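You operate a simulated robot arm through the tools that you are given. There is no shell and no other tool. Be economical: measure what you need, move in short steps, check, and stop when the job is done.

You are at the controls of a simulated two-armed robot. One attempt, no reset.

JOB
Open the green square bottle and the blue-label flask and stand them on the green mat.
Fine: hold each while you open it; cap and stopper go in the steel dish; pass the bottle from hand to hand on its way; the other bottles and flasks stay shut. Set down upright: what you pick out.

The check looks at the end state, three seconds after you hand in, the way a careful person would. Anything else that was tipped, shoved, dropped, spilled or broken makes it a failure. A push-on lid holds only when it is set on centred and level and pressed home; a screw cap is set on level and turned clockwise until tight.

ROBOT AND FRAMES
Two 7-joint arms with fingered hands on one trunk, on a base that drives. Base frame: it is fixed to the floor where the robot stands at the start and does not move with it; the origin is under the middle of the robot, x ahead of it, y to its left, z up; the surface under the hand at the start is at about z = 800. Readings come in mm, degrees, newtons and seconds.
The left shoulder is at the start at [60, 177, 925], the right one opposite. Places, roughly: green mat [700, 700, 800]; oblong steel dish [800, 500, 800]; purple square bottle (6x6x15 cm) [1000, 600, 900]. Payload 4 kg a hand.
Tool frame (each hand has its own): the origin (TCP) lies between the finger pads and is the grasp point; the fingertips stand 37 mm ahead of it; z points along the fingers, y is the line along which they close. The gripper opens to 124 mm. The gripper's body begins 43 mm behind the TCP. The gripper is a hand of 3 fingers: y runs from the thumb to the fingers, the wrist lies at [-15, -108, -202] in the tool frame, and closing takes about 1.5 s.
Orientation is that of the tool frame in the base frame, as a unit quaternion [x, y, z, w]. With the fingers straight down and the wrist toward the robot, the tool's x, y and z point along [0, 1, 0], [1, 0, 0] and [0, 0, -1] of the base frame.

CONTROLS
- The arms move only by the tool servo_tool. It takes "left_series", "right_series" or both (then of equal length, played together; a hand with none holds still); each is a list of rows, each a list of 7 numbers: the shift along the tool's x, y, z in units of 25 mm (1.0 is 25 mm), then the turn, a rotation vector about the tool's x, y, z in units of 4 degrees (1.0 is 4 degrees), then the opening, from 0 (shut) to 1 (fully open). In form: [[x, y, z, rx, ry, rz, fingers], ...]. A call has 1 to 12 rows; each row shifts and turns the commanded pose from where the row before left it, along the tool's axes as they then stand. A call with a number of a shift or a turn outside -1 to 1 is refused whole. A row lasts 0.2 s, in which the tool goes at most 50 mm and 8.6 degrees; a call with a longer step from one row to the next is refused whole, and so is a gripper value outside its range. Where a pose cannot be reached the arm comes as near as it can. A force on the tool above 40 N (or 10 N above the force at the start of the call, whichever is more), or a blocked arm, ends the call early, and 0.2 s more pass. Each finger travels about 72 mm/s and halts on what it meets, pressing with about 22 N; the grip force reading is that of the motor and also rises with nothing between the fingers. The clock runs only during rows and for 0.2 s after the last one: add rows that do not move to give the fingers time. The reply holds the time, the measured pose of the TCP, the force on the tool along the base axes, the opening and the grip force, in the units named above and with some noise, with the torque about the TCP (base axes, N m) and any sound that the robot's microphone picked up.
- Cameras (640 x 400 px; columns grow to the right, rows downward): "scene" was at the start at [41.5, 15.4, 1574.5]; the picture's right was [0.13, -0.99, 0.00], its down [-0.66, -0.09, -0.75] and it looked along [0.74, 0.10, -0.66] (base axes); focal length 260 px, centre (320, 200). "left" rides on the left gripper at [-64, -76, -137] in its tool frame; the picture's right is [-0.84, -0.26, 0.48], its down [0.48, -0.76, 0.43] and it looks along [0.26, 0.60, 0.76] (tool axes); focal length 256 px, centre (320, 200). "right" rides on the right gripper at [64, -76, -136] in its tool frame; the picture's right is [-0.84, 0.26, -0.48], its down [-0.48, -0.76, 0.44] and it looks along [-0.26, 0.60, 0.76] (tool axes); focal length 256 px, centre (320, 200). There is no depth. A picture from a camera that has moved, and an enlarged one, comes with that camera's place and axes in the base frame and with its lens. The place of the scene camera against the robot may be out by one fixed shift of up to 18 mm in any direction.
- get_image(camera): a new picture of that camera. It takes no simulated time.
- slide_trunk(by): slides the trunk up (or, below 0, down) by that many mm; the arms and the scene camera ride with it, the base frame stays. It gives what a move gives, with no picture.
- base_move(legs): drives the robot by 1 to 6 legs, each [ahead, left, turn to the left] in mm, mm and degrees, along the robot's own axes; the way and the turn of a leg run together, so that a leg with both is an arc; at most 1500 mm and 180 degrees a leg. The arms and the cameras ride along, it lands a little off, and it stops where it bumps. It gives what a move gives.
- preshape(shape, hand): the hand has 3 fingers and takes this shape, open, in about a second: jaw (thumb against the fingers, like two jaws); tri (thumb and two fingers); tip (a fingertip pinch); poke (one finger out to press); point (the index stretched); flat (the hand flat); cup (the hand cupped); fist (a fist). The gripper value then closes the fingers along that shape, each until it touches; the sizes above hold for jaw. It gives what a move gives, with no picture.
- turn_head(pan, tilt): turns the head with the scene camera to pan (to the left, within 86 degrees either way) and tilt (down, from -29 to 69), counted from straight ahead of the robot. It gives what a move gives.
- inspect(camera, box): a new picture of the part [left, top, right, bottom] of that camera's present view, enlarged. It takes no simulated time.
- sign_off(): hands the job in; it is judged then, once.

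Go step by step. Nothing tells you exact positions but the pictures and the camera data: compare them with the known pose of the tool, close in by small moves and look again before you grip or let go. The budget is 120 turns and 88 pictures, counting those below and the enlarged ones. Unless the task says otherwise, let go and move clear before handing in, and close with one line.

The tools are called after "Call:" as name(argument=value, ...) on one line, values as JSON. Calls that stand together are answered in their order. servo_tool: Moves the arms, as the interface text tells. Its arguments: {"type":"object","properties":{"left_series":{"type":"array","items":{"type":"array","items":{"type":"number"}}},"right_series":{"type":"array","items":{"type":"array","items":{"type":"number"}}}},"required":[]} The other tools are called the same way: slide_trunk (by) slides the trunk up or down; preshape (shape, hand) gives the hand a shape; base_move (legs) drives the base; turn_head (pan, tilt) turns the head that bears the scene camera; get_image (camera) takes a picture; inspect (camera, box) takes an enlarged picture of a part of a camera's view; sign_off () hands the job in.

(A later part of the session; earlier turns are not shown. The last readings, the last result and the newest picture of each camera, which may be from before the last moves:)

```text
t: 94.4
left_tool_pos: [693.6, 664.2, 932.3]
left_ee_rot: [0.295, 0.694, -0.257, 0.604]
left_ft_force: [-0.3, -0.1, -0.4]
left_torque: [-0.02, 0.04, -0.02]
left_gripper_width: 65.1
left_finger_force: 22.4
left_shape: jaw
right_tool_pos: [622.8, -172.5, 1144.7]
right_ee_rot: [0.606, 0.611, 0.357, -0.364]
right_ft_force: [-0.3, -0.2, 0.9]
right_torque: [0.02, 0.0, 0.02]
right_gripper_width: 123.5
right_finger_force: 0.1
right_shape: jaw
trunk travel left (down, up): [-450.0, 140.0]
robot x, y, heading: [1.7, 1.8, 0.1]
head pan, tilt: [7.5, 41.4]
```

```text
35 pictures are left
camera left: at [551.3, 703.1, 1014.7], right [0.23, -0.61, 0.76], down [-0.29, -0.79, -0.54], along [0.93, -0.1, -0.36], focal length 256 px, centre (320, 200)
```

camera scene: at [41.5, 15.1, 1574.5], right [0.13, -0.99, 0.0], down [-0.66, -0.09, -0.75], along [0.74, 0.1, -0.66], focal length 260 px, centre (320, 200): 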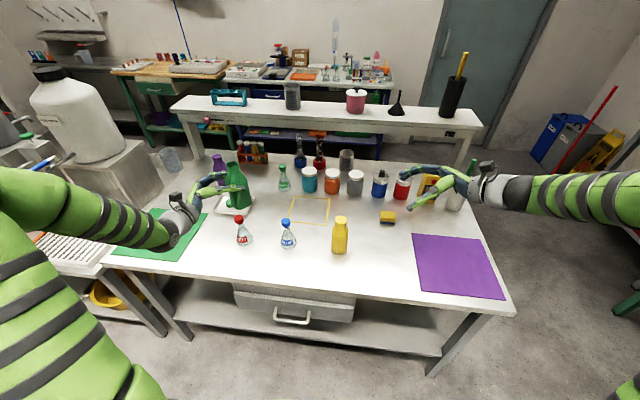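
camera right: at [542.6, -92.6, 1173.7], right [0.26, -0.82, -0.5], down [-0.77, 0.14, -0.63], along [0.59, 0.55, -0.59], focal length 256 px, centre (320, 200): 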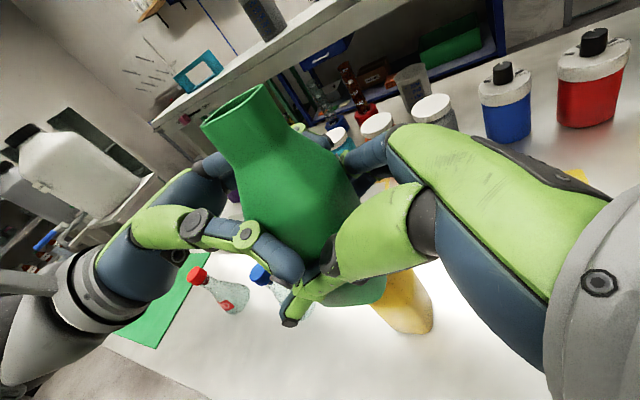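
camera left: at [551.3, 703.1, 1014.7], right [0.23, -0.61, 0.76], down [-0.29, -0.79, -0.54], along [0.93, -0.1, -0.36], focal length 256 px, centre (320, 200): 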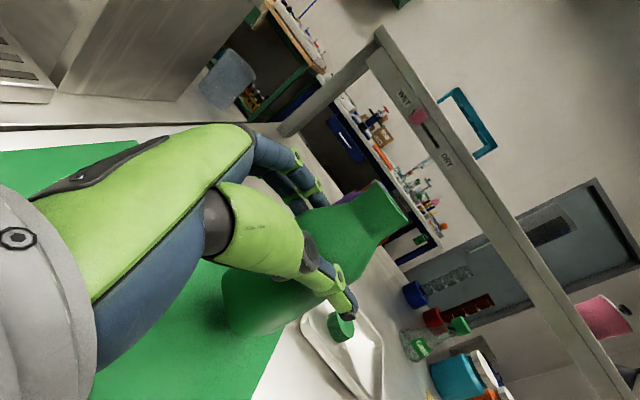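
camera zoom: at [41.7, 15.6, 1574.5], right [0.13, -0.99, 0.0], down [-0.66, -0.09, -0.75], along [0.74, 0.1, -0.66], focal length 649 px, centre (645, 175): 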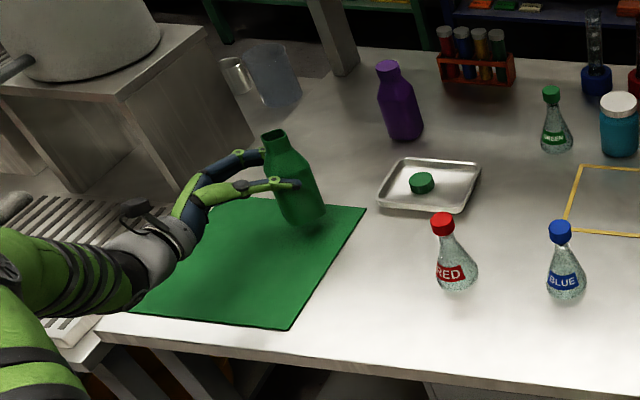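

The bottle is over the mat but near its right edge. I'll shift it 35 mm further in and lower it to just above the mat.

Call:
servo_tool(left_series=[[0.1, 0.28, -0.7, 0, 0, 0, 0], [0.1, 0.28, -0.7, 0, 0, 0, 0], [0.3, 0, 0.04, 0, 0, 0, 0], [0.4, 0, 0.056, 0, 0, 0, 0], [0.4, 0, 0.056, 0, 0, 0, 0], [0.2, 0, 0.028, 0, 0, 0, 0]])

Call:
inspect(camera="scene", box=[120, 150, 240, 270])

```text
t: 95.8
left_tool_pos: [677.6, 701.9, 899.5]
left_ee_rot: [0.296, 0.695, -0.257, 0.604]
left_ft_force: [-0.3, 0.4, -1.4]
left_torque: [0.01, 0.01, -0.03]
left_gripper_width: 65.0
left_finger_force: 21.8
left_shape: jaw
right_tool_pos: [621.6, -173.5, 1144.0]
right_ee_rot: [0.606, 0.611, 0.357, -0.364]
right_ft_force: [-0.8, -0.6, -0.2]
right_torque: [-0.04, 0.0, 0.02]
right_gripper_width: 124.0
right_finger_force: 0.2
right_shape: jaw
trunk travel left (down, up): [-450.0, 140.0]
robot x, y, heading: [-1.4, 0.9, -0.3]
head pan, tilt: [7.5, 41.4]
```

```text
3.33 times, centred on (180, 210) of scene
camera zoom: at [41.6, 15.5, 1574.5], right [0.13, -0.99, 0.0], down [-0.66, -0.09, -0.75], along [0.74, 0.1, -0.66], focal length 865 px, centre (787, 167)
```

zoom: 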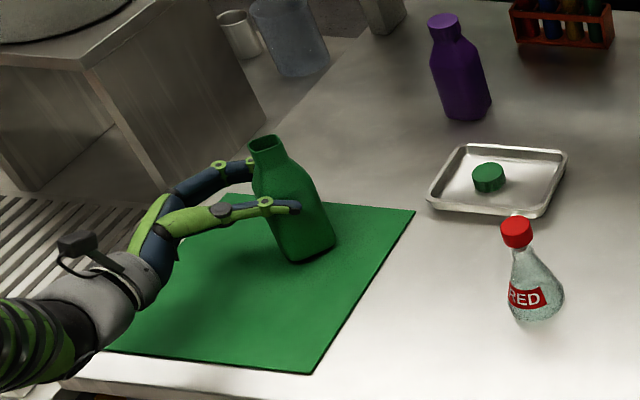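

Call:
servo_tool(left_series=[[0.1, 0, 0.014, 0, 0, 0, 0], [0.1, 0, 0.014, 0, 0, 0, 0], [0.1, 0, 0.014, 0, 0, 0, 0]])

Call:
inspect(camera="scene", box=[140, 160, 220, 240])

```text
t: 96.6
left_tool_pos: [677.9, 700.2, 896.6]
left_ee_rot: [0.296, 0.694, -0.255, 0.605]
left_ft_force: [-3.6, 1.5, 14.6]
left_torque: [-0.01, -0.49, 0.04]
left_gripper_width: 65.1
left_finger_force: 22.3
left_shape: jaw
right_tool_pos: [622.0, -172.3, 1144.9]
right_ee_rot: [0.607, 0.61, 0.356, -0.363]
right_ft_force: [0.6, 0.2, 0.0]
right_torque: [0.01, -0.04, 0.01]
right_gripper_width: 123.7
right_finger_force: 0.0
right_shape: jaw
trunk travel left (down, up): [-450.0, 140.0]
robot x, y, heading: [-0.7, 0.1, 0.1]
head pan, tilt: [7.5, 41.4]
```

```text
5.00 times, centred on (180, 200) of scene
camera zoom: at [39.9, 14.4, 1574.8], right [0.13, -0.99, 0.0], down [-0.65, -0.09, -0.75], along [0.74, 0.1, -0.66], focal length 1298 px, centre (1020, 200)
```

zoom: 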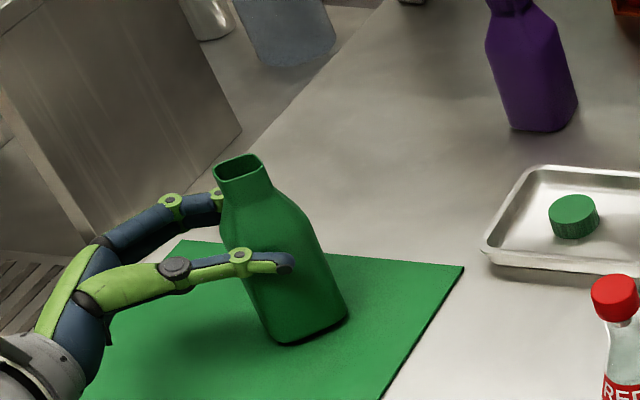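

The bottle touched on its far corner, leaning about 7° forward in the hand. I'll lift a little, pitch the hand back 8° to level it, then lower again.

Call:
servo_tool(left_series=[[-0.3, 0, -0.04, 0, 0, 0, 0], [-0.1, 0, 0, 0, -1, 0, 0], [0, 0, 0, 0, -0.9, 0, 0], [0, 0, 0, 0, 0, 0, 0]])

Call:
inspect(camera="scene", box=[140, 160, 220, 240])

```text
t: 97.6
left_tool_pos: [678.9, 699.6, 903.6]
left_ee_rot: [0.277, 0.653, -0.277, 0.648]
left_ft_force: [0.6, 0.1, -1.3]
left_torque: [-0.01, 0.02, -0.02]
left_gripper_width: 64.9
left_finger_force: 22.2
left_shape: jaw
right_tool_pos: [623.1, -172.6, 1144.1]
right_ee_rot: [0.607, 0.61, 0.357, -0.363]
right_ft_force: [0.1, 0.6, -0.1]
right_torque: [0.02, -0.01, 0.01]
right_gripper_width: 123.7
right_finger_force: 0.1
right_shape: jaw
trunk travel left (down, up): [-450.0, 140.0]
robot x, y, heading: [1.3, -4.2, 0.0]
head pan, tilt: [7.5, 41.4]
```

```text
5.00 times, centred on (180, 200) of scene
camera zoom: at [41.6, 15.3, 1574.5], right [0.13, -0.99, 0.0], down [-0.66, -0.09, -0.75], along [0.74, 0.1, -0.66], focal length 1298 px, centre (1020, 200)
```

zoom: 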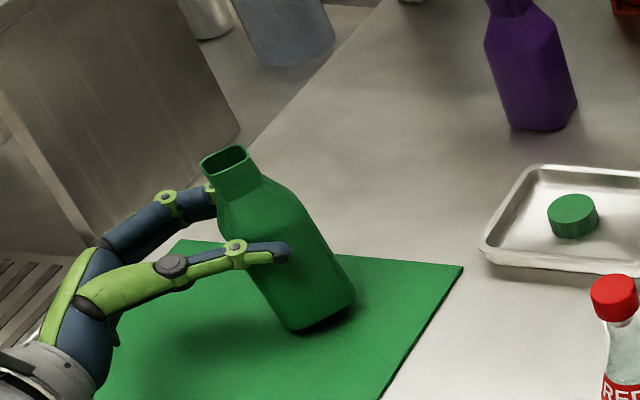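

Call:
servo_tool(left_series=[[0, 0, 0, 0, 0.7, 0, 0], [0.1, 0, 0, 0, 0, 0, 0], [0.1, 0, 0, 0, 0, 0, 0], [0.1, 0, 0, 0, 0, 0, 0], [0.06, 0, 0, 0, 0, 0, 0]])

Call:
inspect(camera="scene", box=[140, 160, 220, 240])

```text
t: 98.8
left_tool_pos: [678.3, 701.7, 895.2]
left_ee_rot: [0.284, 0.668, -0.269, 0.633]
left_ft_force: [-0.2, 0.0, 5.6]
left_torque: [-0.02, -0.12, 0.02]
left_gripper_width: 64.8
left_finger_force: 21.9
left_shape: jaw
right_tool_pos: [622.7, -173.3, 1144.8]
right_ee_rot: [0.606, 0.611, 0.356, -0.364]
right_ft_force: [0.0, 0.0, 0.8]
right_torque: [-0.02, 0.05, 0.0]
right_gripper_width: 124.0
right_finger_force: 0.0
right_shape: jaw
trunk travel left (down, up): [-450.0, 140.0]
robot x, y, heading: [1.2, -0.3, -0.0]
head pan, tilt: [7.5, 41.4]
```

```text
5.00 times, centred on (180, 200) of scene
camera zoom: at [41.1, 14.9, 1574.6], right [0.13, -0.99, 0.0], down [-0.66, -0.09, -0.75], along [0.74, 0.1, -0.66], focal length 1298 px, centre (1020, 200)
```

zoom: 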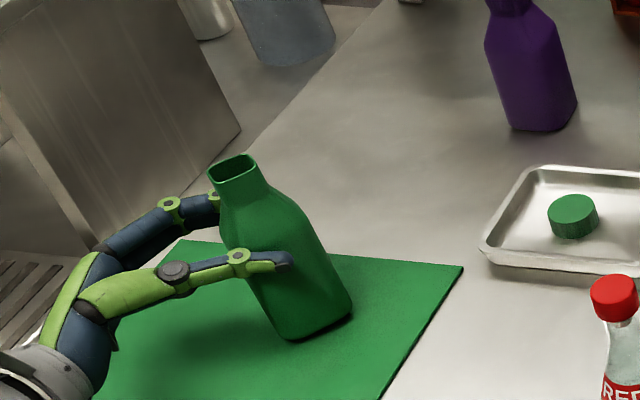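

It is touching near the middle of its base, nearly level. I'll release slowly.

Call:
servo_tool(left_series=[[0.02, 0, 0, 0, 0, 0, 0], [0, 0, 0, 0, 0, 0, 0.55], [0, 0, 0, 0, 0, 0, 0.6], [0, 0, 0, 0, 0, 0, 0.7], [0, 0, 0, 0, 0, 0, 0.8], [0, 0, 0, 0, 0, 0, 0.9], [0, 0, 0, 0, 0, 0, 0.9]])

Call:
inspect(camera="scene", box=[140, 160, 220, 240])

```text
t: 100.4
left_tool_pos: [678.3, 700.4, 893.8]
left_ee_rot: [0.283, 0.669, -0.269, 0.633]
left_ft_force: [1.9, -0.2, 0.1]
left_torque: [-0.05, -0.01, 0.02]
left_gripper_width: 111.4
left_finger_force: 0.1
left_shape: jaw
right_tool_pos: [622.6, -172.7, 1143.9]
right_ee_rot: [0.606, 0.611, 0.356, -0.364]
right_ft_force: [-0.1, 0.0, -1.0]
right_torque: [-0.01, -0.03, 0.01]
right_gripper_width: 123.5
right_finger_force: 0.1
right_shape: jaw
trunk travel left (down, up): [-450.0, 140.0]
robot x, y, heading: [-1.3, 0.4, -0.3]
head pan, tilt: [7.5, 41.4]
```

```text
5.00 times, centred on (180, 200) of scene
camera zoom: at [41.5, 15.4, 1574.5], right [0.13, -0.99, 0.0], down [-0.66, -0.09, -0.75], along [0.74, 0.1, -0.66], focal length 1298 px, centre (1020, 200)
```

zoom: 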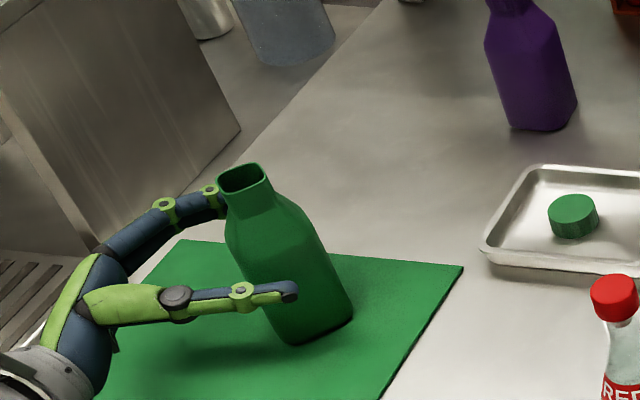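

The bottle stands. The far fingers may be just touching it, so I'll open fully, shift that way slightly and then back out.

Call:
servo_tool(left_series=[[0, 0, 0, 0, 0, 0, 1], [0, 0.3, 0, 0, 0, 0, 1], [0, 0, 0, 0, 0, 0, 1]])

Call:
get_image(camera="left")

```text
t: 101.2
left_tool_pos: [682.0, 707.5, 894.1]
left_ee_rot: [0.284, 0.668, -0.269, 0.633]
left_ft_force: [0.2, 0.0, 0.1]
left_torque: [0.03, -0.01, 0.01]
left_gripper_width: 123.5
left_finger_force: 0.2
left_shape: jaw
right_tool_pos: [622.2, -172.5, 1144.5]
right_ee_rot: [0.607, 0.61, 0.356, -0.363]
right_ft_force: [1.4, 0.1, 0.3]
right_torque: [0.0, -0.01, 0.0]
right_gripper_width: 123.6
right_finger_force: 0.0
right_shape: jaw
trunk travel left (down, up): [-450.0, 140.0]
robot x, y, heading: [-3.0, -2.3, 0.2]
head pan, tilt: [7.5, 41.4]
```

```text
29 pictures are left
camera left: at [536.8, 748.8, 964.6], right [0.18, -0.56, 0.81], down [-0.26, -0.82, -0.51], along [0.95, -0.12, -0.3], focal length 256 px, centre (320, 200)
```

left: 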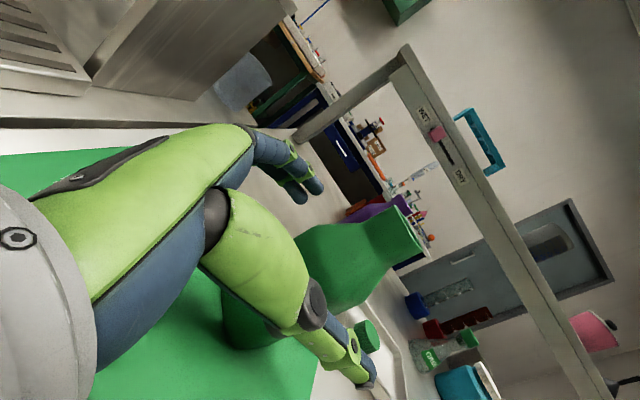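

The bottle stands free on the mat. I'll back the left hand out and bring the right hand, tilted 40°, over the yellow bottle toward the blue flask.

Call:
servo_tool(left_series=[[0, 0, -0.6, 0, 0, 0, 1], [0, 0, -0.8, 0, 0, 0, 1], [0, 0, -1, 0, 0, 0, 1], [0, 0, -1, 0, 0, 0, 1], [0, 0, -1, 0, 0, 0, 1], [-1, 0, 0, 0, 0, 0, 1], [-1, 0, 0, 0, 0, 0, 1], [-1, 0, 0, 0, 0, 0, 1], [-1, 0, 0, 0, 0, 0, 1], [-1, 0, 0, 0, 0, 0, 1], [-1, 0, 0, 0, 0, 0, 1], [-1, 0, 0, 0, 0, 0, 1]], right_series=[[0, 0, 0, 0, -0.92, 0, 1], [0, 0, 0, 0, -0.92, 0, 1], [0, 0, 0, 0, -0.92, 0, 1], [0.15, 0.182, 0.92, 0, 0, 0, 1], [0.15, 0.182, 0.92, 0, 0, 0, 1], [0.15, 0.182, 0.92, 0, 0, 0, 1], [0.15, 0.182, 0.92, 0, 0, 0, 1], [0.15, 0.182, 0.92, 0, 0, 0, 1], [0.15, 0.182, 0.92, 0, 0, 0, 1], [0.15, 0.182, 0.92, 0, 0, 0, 1], [0.15, 0.182, 0.92, 0, 0, 0, 1], [0.15, 0.182, 0.92, 0, 0, 0, 1]])

Call:
get_image(camera="right")

Call:
get_image(camera="scene")

```text
t: 103.8
left_tool_pos: [614.8, 778.4, 1075.0]
left_ee_rot: [0.283, 0.669, -0.27, 0.632]
left_ft_force: [0.7, -0.5, 0.5]
left_torque: [0.0, 0.03, -0.01]
left_gripper_width: 123.5
left_finger_force: 0.0
left_shape: jaw
right_tool_pos: [663.3, 10.8, 1040.5]
right_ee_rot: [0.638, 0.643, 0.297, -0.302]
right_ft_force: [0.4, -0.2, 0.0]
right_torque: [0.0, -0.01, -0.03]
right_gripper_width: 123.6
right_finger_force: 0.1
right_shape: jaw
trunk travel left (down, up): [-450.0, 140.0]
robot x, y, heading: [0.0, 0.6, 0.2]
head pan, tilt: [7.5, 41.4]
```

```text
28 pictures are left
camera right: at [586.9, -53.9, 1177.3], right [0.26, -0.9, -0.33], down [-0.76, 0.02, -0.65], along [0.59, 0.43, -0.69], focal length 256 px, centre (320, 200)
```

right: 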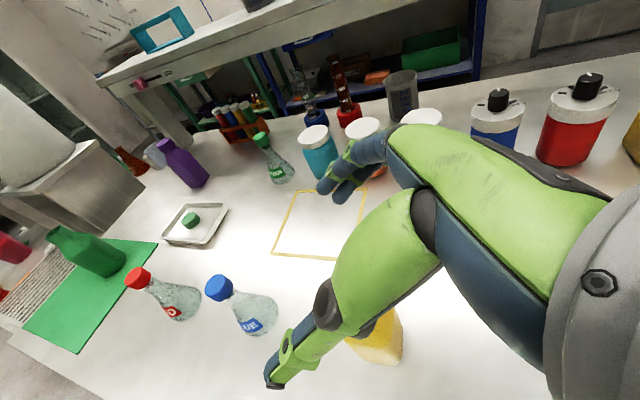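

```text
27 pictures are left
camera scene: at [41.5, 15.6, 1574.4], right [0.13, -0.99, 0.0], down [-0.66, -0.09, -0.75], along [0.74, 0.1, -0.66], focal length 260 px, centre (320, 200)
```

scene: 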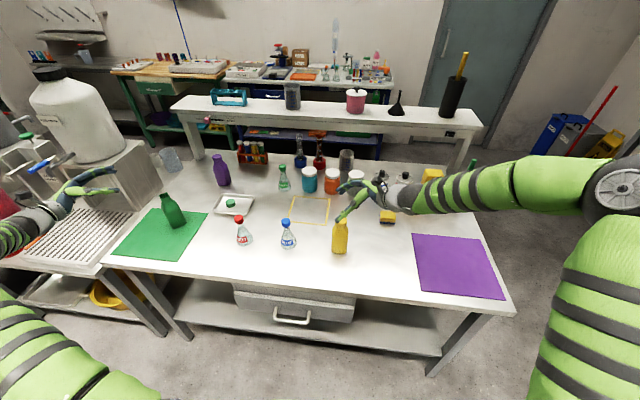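

The right camera confirms the flask at (663,207). I'll advance around it.

Call:
servo_tool(right_series=[[-0.05, -0.01, 0.9, 0, 0, 0, 1], [-0.05, -0.01, 0.9, 0, 0, 0, 1], [-0.05, -0.01, 0.9, 0, 0, 0, 1], [-0.05, -0.01, 0.9, 0, 0, 0, 1], [-0.05, -0.01, 0.9, 0, 0, 0, 1], [-0.05, -0.01, 0.9, 0, 0, 0, 1], [-0.05, -0.01, 0.9, 0, 0, 0, 1], [-0.05, -0.01, 0.9, 0, 0, 0, 1], [-0.05, -0.01, 0.9, 0, 0, 0, 0.85], [-0.05, -0.01, 0.9, 0, 0, 0, 0.7], [-0.05, -0.01, 0.9, 0, 0, 0, 0.6], [0, 0, 0, 0, 0, 0, 0.6]])

Call:
inspect(camera="scene", box=[240, 190, 360, 270])

Call:
get_image(camera="right")

```text
t: 106.4
left_tool_pos: [616.1, 778.4, 1073.2]
left_ee_rot: [0.284, 0.669, -0.268, 0.632]
left_ft_force: [0.1, -0.1, 0.7]
left_torque: [-0.02, 0.02, -0.02]
left_gripper_width: 123.7
left_finger_force: 0.1
left_shape: jaw
right_tool_pos: [654.7, 192.4, 872.2]
right_ee_rot: [0.638, 0.643, 0.297, -0.302]
right_ft_force: [0.6, 0.0, 0.2]
right_torque: [0.03, 0.03, 0.02]
right_gripper_width: 74.9
right_finger_force: 0.1
right_shape: jaw
trunk travel left (down, up): [-450.0, 140.0]
robot x, y, heading: [-2.5, -2.2, -0.1]
head pan, tilt: [7.5, 41.4]
```

```text
5.00 times, centred on (300, 230) of scene
camera zoom: at [41.5, 15.5, 1574.5], right [0.13, -0.99, 0.0], down [-0.66, -0.09, -0.75], along [0.74, 0.1, -0.66], focal length 1298 px, centre (420, 50)
```

zoom: 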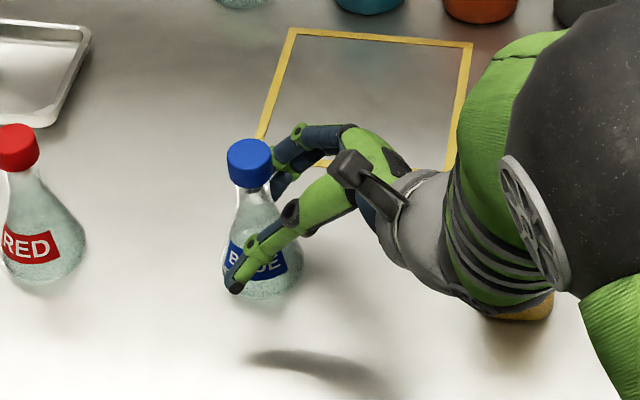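

```text
25 pictures are left
camera right: at [578.6, 127.4, 1009.3], right [0.26, -0.9, -0.34], down [-0.76, 0.02, -0.65], along [0.59, 0.43, -0.69], focal length 256 px, centre (320, 200)
```

right: 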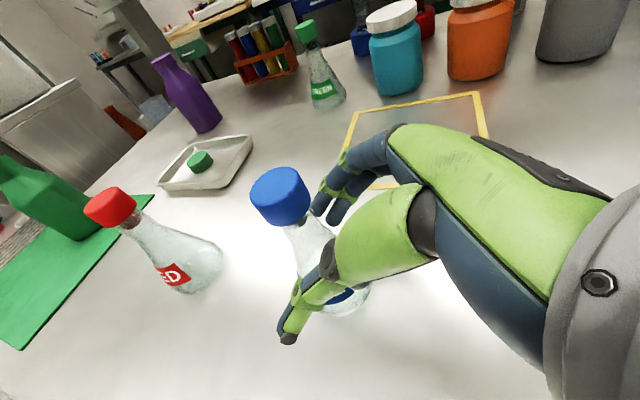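

The fingers straddle the flask cone. I'll centre by 3 mm and close slowly.

Call:
servo_tool(right_series=[[0, 0.12, 0, 0, 0, 0, 0.55], [0, 0, 0, 0, 0, 0, 0.5], [0, 0, 0, 0, 0, 0, 0.45], [0, 0, 0, 0, 0, 0, 0.4], [0, 0, 0, 0, 0, 0, 0.35], [0, 0, 0, 0, 0, 0, 0.3], [0, 0, 0, 0, 0, 0, 0.25], [0, 0, 0, 0, 0, 0, 0.2], [0, 0, 0, 0, 0, 0, 0.1], [0, 0, 0, 0, 0, 0, 0], [0, 0, 0, 0, 0, 0, 0]])

Call:
inspect(camera="scene", box=[240, 190, 360, 270])

Call:
get_image(camera="right")

```text
t: 108.8
left_tool_pos: [615.2, 777.7, 1072.5]
left_ee_rot: [0.284, 0.67, -0.267, 0.632]
left_ft_force: [0.4, -0.3, -0.1]
left_torque: [0.03, 0.0, 0.0]
left_gripper_width: 123.6
left_finger_force: 0.0
left_shape: jaw
right_tool_pos: [656.1, 190.7, 871.6]
right_ee_rot: [0.638, 0.643, 0.297, -0.303]
right_ft_force: [1.1, -1.7, 6.2]
right_torque: [0.13, -0.27, -0.09]
right_gripper_width: 36.7
right_finger_force: 21.9
right_shape: jaw
trunk travel left (down, up): [-450.0, 140.0]
robot x, y, heading: [-2.9, -3.4, -0.0]
head pan, tilt: [7.5, 41.4]
```

```text
5.00 times, centred on (300, 230) of scene
camera zoom: at [41.1, 15.2, 1574.5], right [0.13, -0.99, 0.0], down [-0.66, -0.09, -0.75], along [0.74, 0.1, -0.66], focal length 1298 px, centre (420, 50)
```

zoom: 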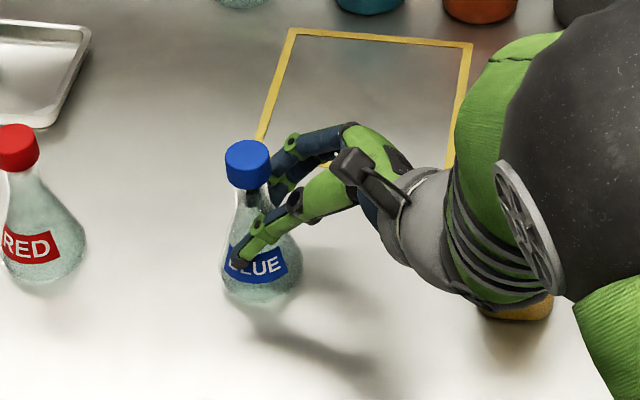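

```text
23 pictures are left
camera right: at [581.0, 126.5, 1009.0], right [0.26, -0.9, -0.34], down [-0.76, 0.02, -0.65], along [0.59, 0.43, -0.69], focal length 256 px, centre (320, 200)
```

right: 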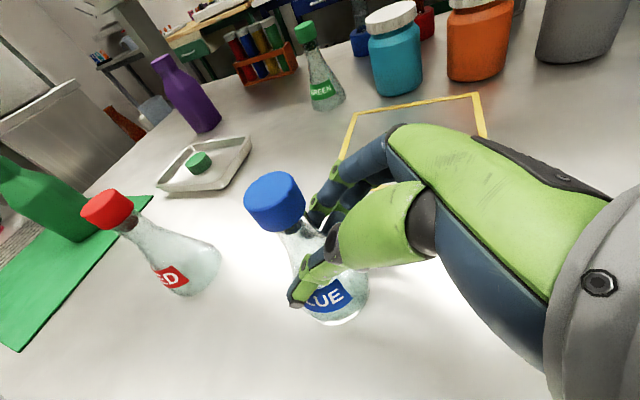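

The flask is held at 36.7 mm. Now I bring the left hand back to fingers-down and over the blue stopper.

Call:
servo_tool(left_series=[[0, 0, 0, 0, 1, 0, 1], [0, 0, 0, 0, 1, 0, 1], [0, 0, 0, 0, 1, 0, 1], [0, 0, 0, 0, 1, 0, 1], [0, 0, 0, 0, 1, 0, 1], [0, 0, 0, 0, 1, 0, 1], [0, 0, 0, 0, 1, 0, 1], [0, 0, 0, 0, 1, 0, 1], [0, 0, 0, 0, 1, 0, 1], [0, 0, 0, 0, 1, 0, 1], [0, 0, 0, 0, 1, 0, 1], [0, 0, 0, 0, 1, 0, 1]])

Call:
servo_tool(left_series=[[0, 0, 0, 0, 0.965, 0, 1], [0, 0, 0, 0, 0.965, 0, 1], [0, 0, 0, 0, 0.965, 0, 1], [0, 0, 0, 0, 0.965, 0, 1], [0, 0, 0, 0, 0.965, 0, 1], [0, 0, 0, 0, 0.965, 0, 1], [0, 0, 0, 0, 0.965, 0, 1], [0, 0, 0, 0, 0.965, 0, 1], [0, 0, 0, 0, 0.965, 0, 1], [0, 0, 0, 0, 0.965, 0, 1], [0, 0, 0, 0, 0, 1, 1], [0, 0, 0, 0, 0, 1, 1]])

Call:
servo_tool(left_series=[[0, 0, 0, 0, 0, 1, 1], [0, 0, 0, 0, 0, 1, 1], [0, 0, 0, 0, 0, 1, 1], [0, 0, 0, 0, 0, 1, 1], [0, 0, 0, 0, 0, 1, 1], [0, 0, 0, 0, 0, 1, 1], [0, 0, 0, 0, 0, 1, 1], [0, 0, 0, 0, 0, 1, 1], [0, 0, 0, 0, 0, 1, 1]])

```text
t: 111.4
left_tool_pos: [614.4, 778.7, 1077.0]
left_ee_rot: [0.369, 0.868, -0.131, 0.305]
left_ft_force: [-0.4, 0.2, 0.1]
left_torque: [-0.01, 0.03, 0.01]
left_gripper_width: 123.7
left_finger_force: 0.1
left_shape: jaw
right_tool_pos: [655.1, 191.5, 870.9]
right_ee_rot: [0.638, 0.643, 0.297, -0.303]
right_ft_force: [0.1, -1.2, 8.4]
right_torque: [0.18, -0.3, -0.09]
right_gripper_width: 36.5
right_finger_force: 21.5
right_shape: jaw
trunk travel left (down, up): [-450.0, 140.0]
robot x, y, heading: [1.7, 0.0, -0.2]
head pan, tilt: [7.5, 41.4]
```

```text
t: 114.0
left_tool_pos: [614.2, 777.2, 1074.6]
left_ee_rot: [0.454, 0.891, -0.001, 0.0]
left_ft_force: [0.2, 0.8, -0.1]
left_torque: [-0.01, 0.02, 0.02]
left_gripper_width: 123.6
left_finger_force: 0.1
left_shape: jaw
right_tool_pos: [655.6, 192.2, 872.2]
right_ee_rot: [0.638, 0.643, 0.297, -0.303]
right_ft_force: [0.7, -0.7, 7.5]
right_torque: [0.17, -0.25, -0.05]
right_gripper_width: 36.6
right_finger_force: 21.8
right_shape: jaw
trunk travel left (down, up): [-450.0, 140.0]
robot x, y, heading: [-0.5, 1.7, -0.2]
head pan, tilt: [7.5, 41.4]
```

```text
t: 116.0
left_tool_pos: [614.5, 778.9, 1075.1]
left_ee_rot: [0.708, 0.706, 0.0, 0.002]
left_ft_force: [-0.9, 0.2, 0.6]
left_torque: [-0.01, 0.01, 0.0]
left_gripper_width: 123.5
left_finger_force: 0.1
left_shape: jaw
right_tool_pos: [655.9, 192.3, 872.0]
right_ee_rot: [0.638, 0.643, 0.296, -0.304]
right_ft_force: [-0.2, -1.0, 6.2]
right_torque: [0.17, -0.26, -0.04]
right_gripper_width: 36.4
right_finger_force: 21.8
right_shape: jaw
trunk travel left (down, up): [-450.0, 140.0]
robot x, y, heading: [-1.4, 3.8, 0.1]
head pan, tilt: [7.5, 41.4]
```

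Straight down at yaw 0. I'll translate above the flask.

Call:
servo_tool(left_series=[[-1, 0.07, 0, 0, 0, 0, 1], [-1, 0.07, 0, 0, 0, 0, 1], [-1, 0.07, 0, 0, 0, 0, 1], [-1, 0.07, 0, 0, 0, 0, 1], [-1, 0.07, 0, 0, 0, 0, 1], [-1, 0.07, 0, 0, 0, 0, 1], [-1, 0.07, 0, 0, 0, 0, 1], [-1, 0.07, 0, 0, 0, 0, 1], [-1, 0.07, 0, 0, 0, 0, 1], [-1, 0.07, 0, 0, 0, 0, 1], [-1, 0.07, 0, 0, 0, 0, 1], [-1, 0.07, 0, 0, 0, 0, 1]])

Call:
servo_tool(left_series=[[-1, 0.07, 0, 0, 0, 0, 1], [-1, 0.07, 0, 0, 0, 0, 1], [-1, 0.07, 0, 0, 0, 0, 1], [-1, 0.07, 0, 0, 0, 0, 1], [-1, 0.07, 0, 0, 0, 0, 1], [-1, 0.07, 0, 0, 0, 0, 1], [-1, 0.07, 0, 0, 0, 0, 1], [-1, 0.07, 0, 0, 0, 0, 0.8], [-1, 0.07, 0, 0, 0, 0, 0.7], [-1, 0.07, 0, 0, 0, 0, 0.6], [-0.8, 0.07, 0, 0, 0, 0, 0.6]])

Call:
get_image(camera="left")

```text
t: 118.6
left_tool_pos: [634.5, 476.2, 1074.7]
left_ee_rot: [0.707, 0.707, -0.001, 0.002]
left_ft_force: [0.1, -0.7, -0.3]
left_torque: [0.0, 0.0, 0.01]
left_gripper_width: 123.7
left_finger_force: 0.0
left_shape: jaw
right_tool_pos: [655.4, 191.3, 871.5]
right_ee_rot: [0.638, 0.643, 0.297, -0.303]
right_ft_force: [0.3, -1.1, 7.6]
right_torque: [0.18, -0.25, -0.01]
right_gripper_width: 36.3
right_finger_force: 22.1
right_shape: jaw
trunk travel left (down, up): [-450.0, 140.0]
robot x, y, heading: [-1.7, 0.8, 0.0]
head pan, tilt: [7.5, 41.4]
```

```text
t: 121.0
left_tool_pos: [653.9, 206.7, 1074.5]
left_ee_rot: [0.707, 0.707, 0.0, 0.002]
left_ft_force: [0.7, 0.1, -0.5]
left_torque: [0.01, 0.01, -0.02]
left_gripper_width: 74.7
left_finger_force: 0.1
left_shape: jaw
right_tool_pos: [656.9, 189.7, 872.7]
right_ee_rot: [0.638, 0.643, 0.297, -0.303]
right_ft_force: [-0.1, -1.2, 7.4]
right_torque: [0.14, -0.26, -0.04]
right_gripper_width: 36.6
right_finger_force: 22.2
right_shape: jaw
trunk travel left (down, up): [-450.0, 140.0]
robot x, y, heading: [2.4, -0.1, -0.1]
head pan, tilt: [7.5, 41.4]
```

```text
22 pictures are left
camera left: at [577.7, 145.0, 1210.0], right [-0.26, -0.84, -0.48], down [-0.76, 0.48, -0.44], along [0.6, 0.25, -0.76], focal length 256 px, centre (320, 200)
```

left: 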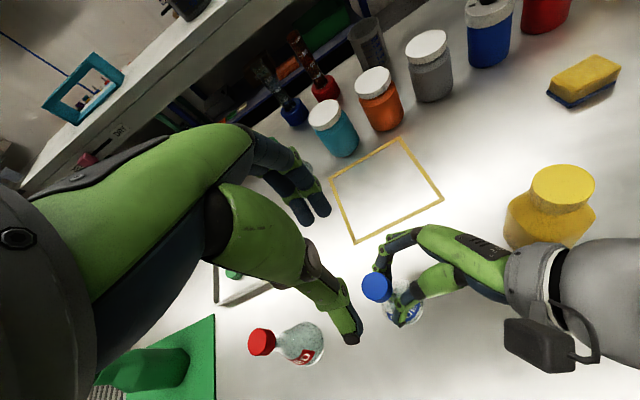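

The stopper is centred at (660,208). I'll descend so the fingertips straddle it.

Call:
servo_tool(left_series=[[0.04, 0.1, 0.7, 0, 0, 0, 0.6], [0, 0.1, 0.7, 0, 0, 0, 0.6], [0, 0, 0.7, 0, 0, 0, 0.6], [0, 0, 0.7, 0, 0, 0, 0.6], [0, 0, 0.7, 0, 0, 0, 0.6], [0, 0, 0.7, 0, 0, 0, 0.6], [0, 0, 0.5, 0, 0, 0, 0.6], [0, 0, 0.48, 0, 0, 0, 0.6]])

Call:
inspect(camera="scene", box=[240, 180, 340, 250])

Call:
inspect(camera="right", box=[180, 130, 400, 330])

```text
t: 122.8
left_tool_pos: [659.4, 207.5, 946.8]
left_ee_rot: [0.707, 0.707, 0.0, 0.003]
left_ft_force: [0.3, 0.1, 0.0]
left_torque: [0.0, 0.01, 0.02]
left_gripper_width: 74.9
left_finger_force: 0.0
left_shape: jaw
right_tool_pos: [655.1, 190.9, 871.9]
right_ee_rot: [0.638, 0.642, 0.297, -0.304]
right_ft_force: [0.4, 0.0, 6.8]
right_torque: [0.12, -0.21, 0.0]
right_gripper_width: 36.1
right_finger_force: 21.7
right_shape: jaw
trunk travel left (down, up): [-450.0, 140.0]
robot x, y, heading: [-2.1, 2.5, -0.2]
head pan, tilt: [7.5, 41.4]
```

```text
5.71 times, centred on (290, 215) of scene
camera zoom: at [41.0, 15.1, 1574.5], right [0.13, -0.99, 0.0], down [-0.66, -0.09, -0.75], along [0.74, 0.1, -0.66], focal length 1483 px, centre (491, 114)
```

zoom: 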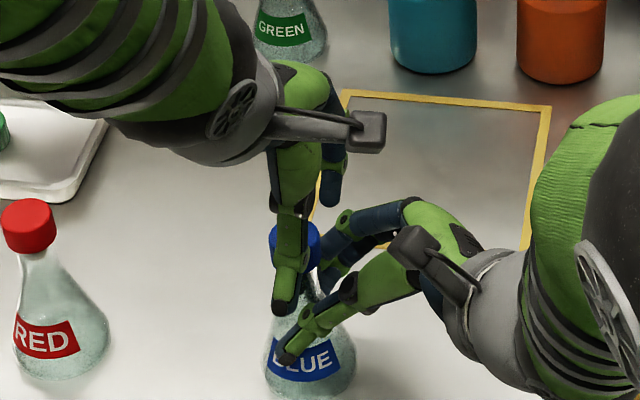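

```text
2.00 times, centred on (290, 230) of right
camera zoom: at [580.8, 126.5, 1008.9], right [0.26, -0.9, -0.34], down [-0.76, 0.02, -0.65], along [0.59, 0.43, -0.69], focal length 512 px, centre (380, 140)
```

zoom: 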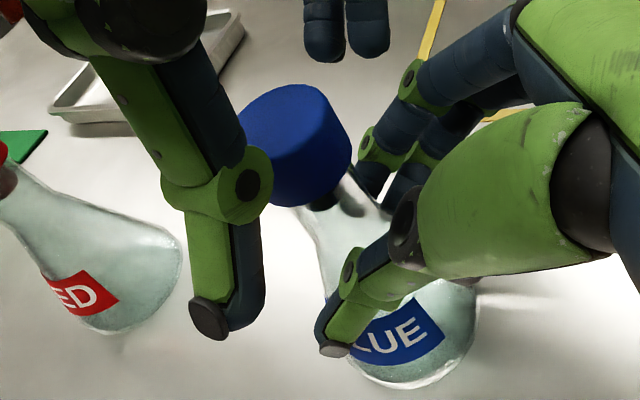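

Good position. Closing on the stopper.

Call:
servo_tool(left_series=[[0, 0, 0, 0, 0, 0, 0.5], [0, 0, 0, 0, 0, 0, 0.4], [0, 0, 0, 0, 0, 0, 0.3], [0, 0, 0, 0, 0, 0, 0.2], [0, 0, 0, 0, 0, 0, 0], [0, 0, 0, 0, 0, 0, 0], [0, 0, 0, 0, 0, 0, 0]])

Call:
servo_tool(left_series=[[0, 0, -0.1, 0, 0, 0, 0], [0, 0, -0.1, 0, 0, 0, 0], [0, 0, -0.1, 0, 0, 0, 0]])

Call:
inspect(camera="right", box=[180, 130, 400, 330])

```text
t: 124.4
left_tool_pos: [659.8, 208.0, 947.5]
left_ee_rot: [0.707, 0.707, 0.0, 0.002]
left_ft_force: [-0.6, 0.2, 5.7]
left_torque: [-0.03, -0.04, -0.01]
left_gripper_width: 26.5
left_finger_force: 21.5
left_shape: jaw
right_tool_pos: [656.2, 191.3, 872.1]
right_ee_rot: [0.638, 0.643, 0.297, -0.303]
right_ft_force: [0.5, 0.4, 5.6]
right_torque: [0.16, -0.25, -0.03]
right_gripper_width: 36.2
right_finger_force: 22.1
right_shape: jaw
trunk travel left (down, up): [-450.0, 140.0]
robot x, y, heading: [2.9, -0.3, 0.2]
head pan, tilt: [7.5, 41.4]
heard: snap
```

```text
t: 125.2
left_tool_pos: [659.8, 208.5, 954.4]
left_ee_rot: [0.707, 0.707, 0.0, 0.0]
left_ft_force: [-0.6, 0.3, 0.7]
left_torque: [0.0, 0.0, -0.04]
left_gripper_width: 25.8
left_finger_force: 22.3
left_shape: jaw
right_tool_pos: [655.7, 191.4, 871.5]
right_ee_rot: [0.638, 0.643, 0.296, -0.304]
right_ft_force: [0.0, -0.6, 8.6]
right_torque: [0.17, -0.21, -0.03]
right_gripper_width: 36.0
right_finger_force: 21.4
right_shape: jaw
trunk travel left (down, up): [-450.0, 140.0]
robot x, y, heading: [0.9, 0.4, -0.1]
head pan, tilt: [7.5, 41.4]
```

```text
2.00 times, centred on (290, 230) of right
camera zoom: at [580.8, 126.5, 1008.9], right [0.26, -0.9, -0.34], down [-0.76, 0.02, -0.65], along [0.59, 0.43, -0.69], focal length 512 px, centre (380, 140)
```

zoom: 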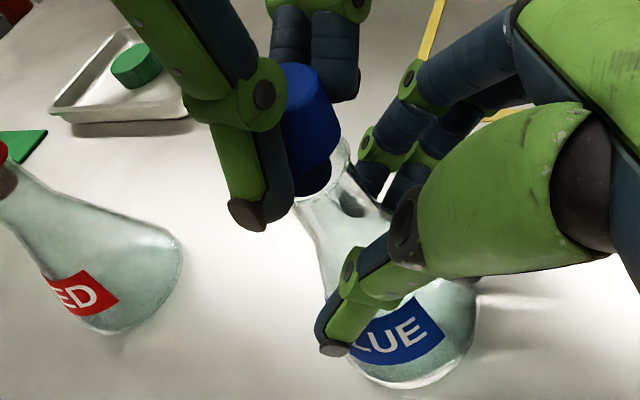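

A snap: the stopper has popped out and is between the left fingers. I'll lift gently and check that it's secure.

Call:
servo_tool(left_series=[[0, 0, -0.4, 0, 0, 0, 0], [0, 0, -0.5, 0, 0, 0, 0], [0, 0, -0.5, 0, 0, 0, 0], [0, 0, -0.5, 0, 0, 0, 0], [0, 0, -0.5, 0, 0, 0, 0]])

Call:
get_image(camera="right")

```text
t: 126.4
left_tool_pos: [660.7, 207.8, 1014.8]
left_ee_rot: [0.707, 0.708, 0.0, 0.001]
left_ft_force: [-0.4, -0.8, -1.1]
left_torque: [0.01, 0.01, 0.0]
left_gripper_width: 25.7
left_finger_force: 22.0
left_shape: jaw
right_tool_pos: [656.2, 191.4, 871.6]
right_ee_rot: [0.637, 0.643, 0.297, -0.304]
right_ft_force: [-0.6, -0.4, 8.0]
right_torque: [0.19, -0.23, -0.01]
right_gripper_width: 35.9
right_finger_force: 21.7
right_shape: jaw
trunk travel left (down, up): [-450.0, 140.0]
robot x, y, heading: [2.9, 1.7, 0.2]
head pan, tilt: [7.5, 41.4]
```

```text
18 pictures are left
camera right: at [580.7, 126.5, 1008.9], right [0.26, -0.9, -0.34], down [-0.76, 0.02, -0.65], along [0.59, 0.43, -0.69], focal length 256 px, centre (320, 200)
```

right: 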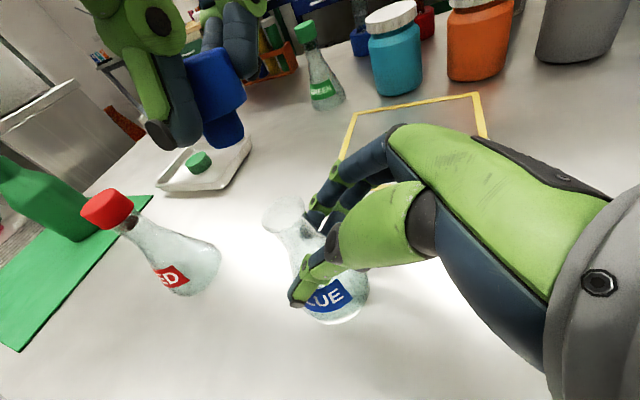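

The stopper is firmly held and the flask is intact and upright. I'll carry the stopper to the right part of the dish.

Call:
servo_tool(left_series=[[0.3, 0.4, -0.4, 0, 0, 0, 0], [0.95, 0.7, -0.2, 0, 0, 0, 0], [0.95, 0.7, 0, 0, 0, 0, 0], [0.95, 0.7, 0, 0, 0, 0, 0], [0.95, 0.7, 0, 0, 0, 0, 0], [0.95, 0.7, 0, 0, 0, 0, 0], [0.95, 0.7, 0, 0, 0, 0, 0], [0.95, 0.7, 0, 0, 0, 0, 0], [0.95, 0.7, 0, 0, 0, 0, 0], [0.95, 0.7, 0, 0, 0, 0, 0], [0.95, 0.3, 0, 0, 0, 0, 0]])

Call:
servo_tool(left_series=[[0, 0, 0.9, 0, 0, 0, 0], [0, 0, 1, 0, 0, 0, 0], [0, 0, 1, 0, 0, 0, 0], [0, 0, 1, 0, 0, 0, 0], [0, 0, 1, 0, 0, 0, 0], [0, 0, 0.7, 0, 0, 0, 0]])

Call:
inspect(camera="scene", box=[180, 130, 300, 230])

Call:
get_image(camera="left")

```text
t: 128.8
left_tool_pos: [838.3, 457.0, 1028.1]
left_ee_rot: [0.707, 0.707, 0.0, 0.002]
left_ft_force: [0.3, 0.0, 0.5]
left_torque: [-0.01, 0.0, 0.01]
left_gripper_width: 25.2
left_finger_force: 22.2
left_shape: jaw
right_tool_pos: [655.0, 191.0, 871.8]
right_ee_rot: [0.637, 0.643, 0.296, -0.303]
right_ft_force: [-1.6, -0.1, 7.3]
right_torque: [0.2, -0.25, 0.0]
right_gripper_width: 36.3
right_finger_force: 21.9
right_shape: jaw
trunk travel left (down, up): [-450.0, 140.0]
robot x, y, heading: [2.2, -2.3, -0.1]
head pan, tilt: [7.5, 41.4]
```

```text
t: 130.2
left_tool_pos: [835.9, 453.7, 889.8]
left_ee_rot: [0.707, 0.707, 0.0, 0.002]
left_ft_force: [0.0, -1.0, -0.5]
left_torque: [-0.01, -0.01, 0.02]
left_gripper_width: 25.4
left_finger_force: 22.1
left_shape: jaw
right_tool_pos: [656.0, 191.4, 871.9]
right_ee_rot: [0.638, 0.643, 0.298, -0.303]
right_ft_force: [0.1, 0.0, 7.0]
right_torque: [0.16, -0.21, 0.0]
right_gripper_width: 36.0
right_finger_force: 22.2
right_shape: jaw
trunk travel left (down, up): [-450.0, 140.0]
robot x, y, heading: [1.1, 1.5, -0.0]
head pan, tilt: [7.5, 41.4]
```

```text
4.00 times, centred on (240, 180) of scene
camera zoom: at [41.0, 15.2, 1574.5], right [0.13, -0.99, 0.0], down [-0.66, -0.09, -0.75], along [0.74, 0.1, -0.66], focal length 1038 px, centre (640, 280)
```

zoom: 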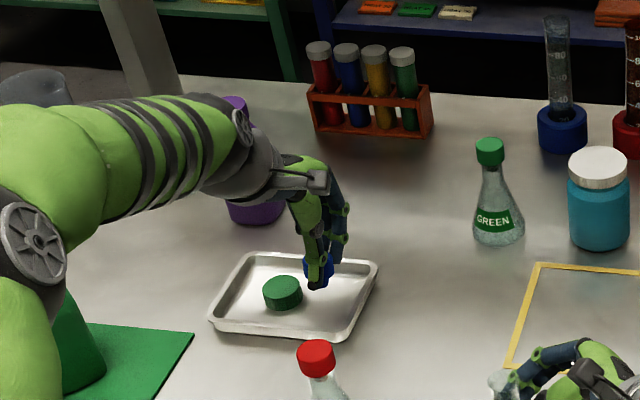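

```text
16 pictures are left
camera left: at [759.0, 390.8, 1026.7], right [-0.26, -0.84, -0.48], down [-0.76, 0.48, -0.44], along [0.6, 0.25, -0.76], focal length 256 px, centre (320, 200)
```

left: 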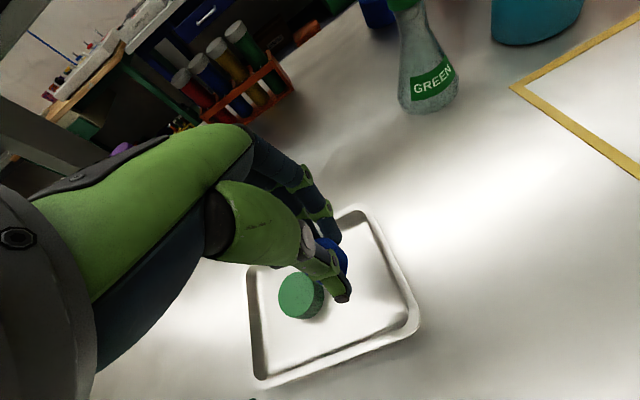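

Call:
servo_tool(left_series=[[0, 0, 0.3, 0, 0, 0, 0], [0, 0, 0.3, 0, 0, 0, 0], [0, 0, 0.3, 0, 0, 0, 0], [0, 0, 0, 0, 0, 0, 0.15], [0, 0, 0, 0, 0, 0, 0.3], [0, 0, 0, 0, 0, 0, 0.35], [0, 0, 0, 0, 0, 0, 0.35], [0, 0, -0.5, 0, 0, 0, 0.35], [0, 0, -1, 0, 0, 0, 0.35], [0, 0, -1, 0, 0, 0, 0.5], [0, 0, -1, 0, 0, 0, 0.8], [0, 0, -1, 0, 0, 0, 1]])

Call:
get_image(camera="left")

```text
t: 132.8
left_tool_pos: [837.2, 453.5, 980.3]
left_ee_rot: [0.707, 0.707, 0.0, 0.002]
left_ft_force: [0.9, 0.0, 0.1]
left_torque: [-0.03, -0.01, -0.03]
left_gripper_width: 123.5
left_finger_force: 0.0
left_shape: jaw
right_tool_pos: [657.0, 192.0, 871.8]
right_ee_rot: [0.638, 0.642, 0.297, -0.303]
right_ft_force: [-1.0, -0.4, 8.8]
right_torque: [0.17, -0.21, 0.0]
right_gripper_width: 36.1
right_finger_force: 22.0
right_shape: jaw
trunk travel left (down, up): [-450.0, 140.0]
robot x, y, heading: [3.6, 1.4, 0.2]
head pan, tilt: [7.5, 41.4]
```

```text
15 pictures are left
camera left: at [760.0, 390.0, 1116.3], right [-0.26, -0.84, -0.48], down [-0.76, 0.48, -0.44], along [0.6, 0.25, -0.76], focal length 256 px, centre (320, 200)
```

left: 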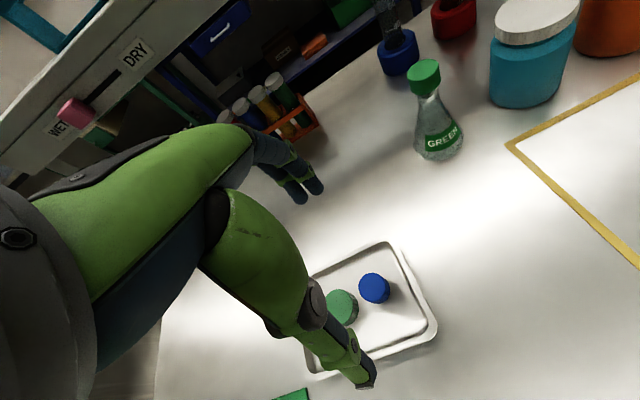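

Cap and stopper both lie in the dish. I'll release the flask with the right hand and back it out, and move the left hand to a pre-grasp area.

Call:
servo_tool(right_series=[[0, 0, 0, 0, 0, 0, 0.32], [0, 0, 0, 0, 0, 0, 0.36], [0, 0, 0, 0, 0, 0, 0.42], [0, 0, 0, 0, 0, 0, 0.5], [0, 0, 0, 0, 0, 0, 0.6], [0, 0, 0, 0, 0, 0, 0.7], [0, 0, -0.4, 0, 0, 0, 0.7], [0, 0, -0.7, 0, 0, 0, 0.7], [0, 0, -1, 0, 0, 0, 0.7], [0, 0, -1, 0, 0, 0, 0.7], [0, 0, -1, 0, 0, 0, 0.7], [0, 0, -1, 0, 0, 0, 0.7]], left_series=[[-0.45, -0.97, -0.4, 0, 0, 0, 1], [-0.45, -0.97, -0.4, 0, 0, 0, 1], [-0.45, -0.97, -0.4, 0, 0, 0, 1], [-0.45, -0.97, -0.4, 0, 0, 0, 1], [-0.45, -0.97, -0.4, 0, 0, 0, 1], [-0.45, -0.97, -0.4, 0, 0, 0, 1], [-0.45, -0.97, -0.2, 0, 0, 0, 1], [-0.45, -0.97, -0.2, 0, 0, 0, 1], [-0.45, -0.97, 0, 0, 0, 0, 1], [-0.45, -0.97, 0, 0, 0, 0, 1], [-0.45, -0.97, 0, 0, 0, 0, 1], [0, 0, 0, 0, 0, -1, 1]])

Call:
servo_tool(right_series=[[0, 0, -1, 0, 0, 0, 0.7], [0, 0, -1, 0, 0, 0, 0.7], [0, 0, -1, 0, 0, 0, 0.7], [0, 0, -1, 0, 0, 0, 0.7], [0, 0, -1, 0, 0, 0, 1], [0, 0, -1, 0, 0, 0, 1], [0, 0, -1, 0, 0, 0, 1], [0, 0, -1, 0, 0, 0, 1], [0, 0, 0, 0, 0, 0, 1], [0, 0, 0, 0, 0, 0, 1]], left_series=[[0, 0, 0, 0, 0, -1, 1], [0, 0, 0, 0, 0, -1, 1], [0, 0, 0, 0, 0, -1, 1], [0, 0, 0, 0, 0, -1, 1], [0, 0, 0, 0, 0, -1, 1], [0, 0, 0, 0, 0, -1, 1], [0, 0, 0, 0, 0, -1, 1], [0, 0, 0, 0, 0, -1, 1], [0, 0, 0, 0, 0, -1, 1], [0, 0, 0, 0, 0, -1, 1]])

Call:
servo_tool(left_series=[[0, 0, 0, 0, -1, 0, 1], [0, 0, 0, 0, -1, 0, 1], [0, 0, 0, 0, -1, 0, 1], [0, 0, 0, 0, -1, 0, 1], [0, 0, 0, 0, -1, 0, 1], [0, 0, 0, 0, -1, 0, 1], [0, 0, 0, 0, -1, 0, 1], [0, 0, 0, 0, -1, 0, 1], [0, 0, 0, 0, -1, 0, 1], [0, 0, 0, 0, -1, 0, 1], [0, 0, 0, 0, -1, 0, 1], [0, 0, 0, 0, -1, 0, 1]])

Call:
servo_tool(left_series=[[0, 0, 0, 0, -1, 0, 1], [0, 0, 0, 0, -1, 0, 1], [0, 0, 0, 0, -1, 0, 1]])

Call:
get_image(camera="left")

Call:
get_image(camera="scene")

```text
t: 135.4
left_tool_pos: [567.8, 330.4, 1050.5]
left_ee_rot: [0.681, 0.732, 0.0, 0.001]
left_ft_force: [-0.2, 0.1, -0.5]
left_torque: [0.03, -0.01, 0.01]
left_gripper_width: 123.6
left_finger_force: 0.0
left_shape: jaw
right_tool_pos: [660.0, 94.9, 950.7]
right_ee_rot: [0.638, 0.643, 0.297, -0.302]
right_ft_force: [0.7, -0.4, -0.1]
right_torque: [-0.01, 0.01, 0.01]
right_gripper_width: 85.9
right_finger_force: 0.0
right_shape: jaw
trunk travel left (down, up): [-450.0, 140.0]
robot x, y, heading: [1.7, -0.6, 0.1]
head pan, tilt: [7.5, 41.4]
```

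```text
t: 137.6
left_tool_pos: [568.7, 331.8, 1048.8]
left_ee_rot: [0.39, 0.921, -0.001, 0.002]
left_ft_force: [-0.2, 0.1, 0.0]
left_torque: [-0.01, 0.02, -0.02]
left_gripper_width: 123.8
left_finger_force: 0.0
left_shape: jaw
right_tool_pos: [662.2, -59.7, 1081.3]
right_ee_rot: [0.638, 0.643, 0.297, -0.302]
right_ft_force: [0.2, 0.2, -0.1]
right_torque: [-0.02, 0.01, -0.04]
right_gripper_width: 123.6
right_finger_force: 0.1
right_shape: jaw
trunk travel left (down, up): [-450.0, 140.0]
robot x, y, heading: [1.7, 1.6, 0.0]
head pan, tilt: [7.5, 41.4]
```

```text
t: 140.2
left_tool_pos: [568.8, 324.6, 1032.6]
left_ee_rot: [0.375, 0.876, -0.13, 0.273]
left_ft_force: [0.3, 0.0, -0.2]
left_torque: [-0.01, 0.0, -0.02]
left_gripper_width: 123.7
left_finger_force: 0.1
left_shape: jaw
left hand out of reach, approached as far as the arm can: row 9, 10, 11, 12
right_tool_pos: [661.9, -58.7, 1081.5]
right_ee_rot: [0.638, 0.643, 0.296, -0.303]
right_ft_force: [-0.5, 0.2, 0.2]
right_torque: [-0.01, 0.02, 0.03]
right_gripper_width: 123.9
right_finger_force: 0.1
right_shape: jaw
trunk travel left (down, up): [-450.0, 140.0]
robot x, y, heading: [-2.7, 0.7, -0.0]
head pan, tilt: [7.5, 41.4]
```

```text
t: 141.0
left_tool_pos: [567.0, 321.8, 1020.1]
left_ee_rot: [0.363, 0.851, -0.166, 0.342]
left_ft_force: [0.1, -0.8, -0.1]
left_torque: [0.0, -0.03, 0.03]
left_gripper_width: 123.8
left_finger_force: 0.1
left_shape: jaw
left hand out of reach, approached as far as the arm can: row 1, 2
right_tool_pos: [661.0, -57.6, 1081.4]
right_ee_rot: [0.637, 0.644, 0.297, -0.303]
right_ft_force: [-0.4, 0.1, 0.5]
right_torque: [0.0, -0.01, -0.01]
right_gripper_width: 123.7
right_finger_force: 0.1
right_shape: jaw
trunk travel left (down, up): [-450.0, 140.0]
robot x, y, heading: [-2.5, -1.8, -0.1]
head pan, tilt: [7.5, 41.4]
```

```text
14 pictures are left
camera left: at [480.8, 309.5, 1162.5], right [0.46, -0.85, 0.25], down [-0.6, -0.5, -0.62], along [0.66, 0.13, -0.74], focal length 256 px, centre (320, 200)
```

left: 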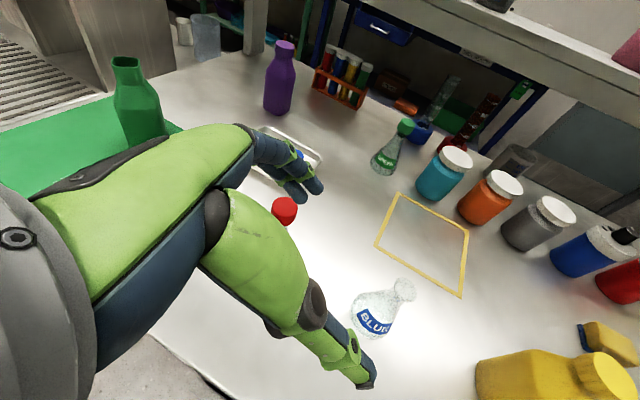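

```text
13 pictures are left
camera scene: at [40.5, 17.1, 1574.6], right [0.13, -0.99, 0.0], down [-0.65, -0.09, -0.75], along [0.74, 0.1, -0.66], focal length 260 px, centre (320, 200)
```

scene: 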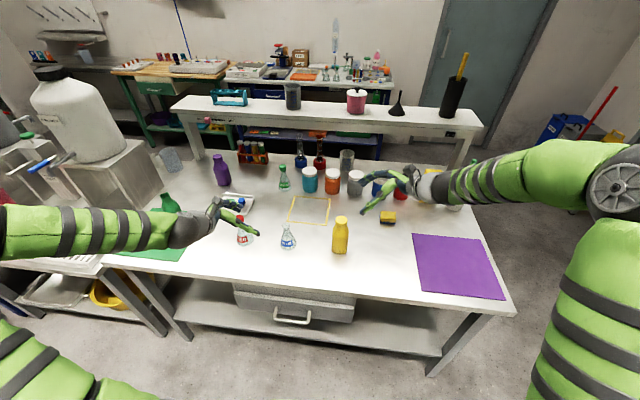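

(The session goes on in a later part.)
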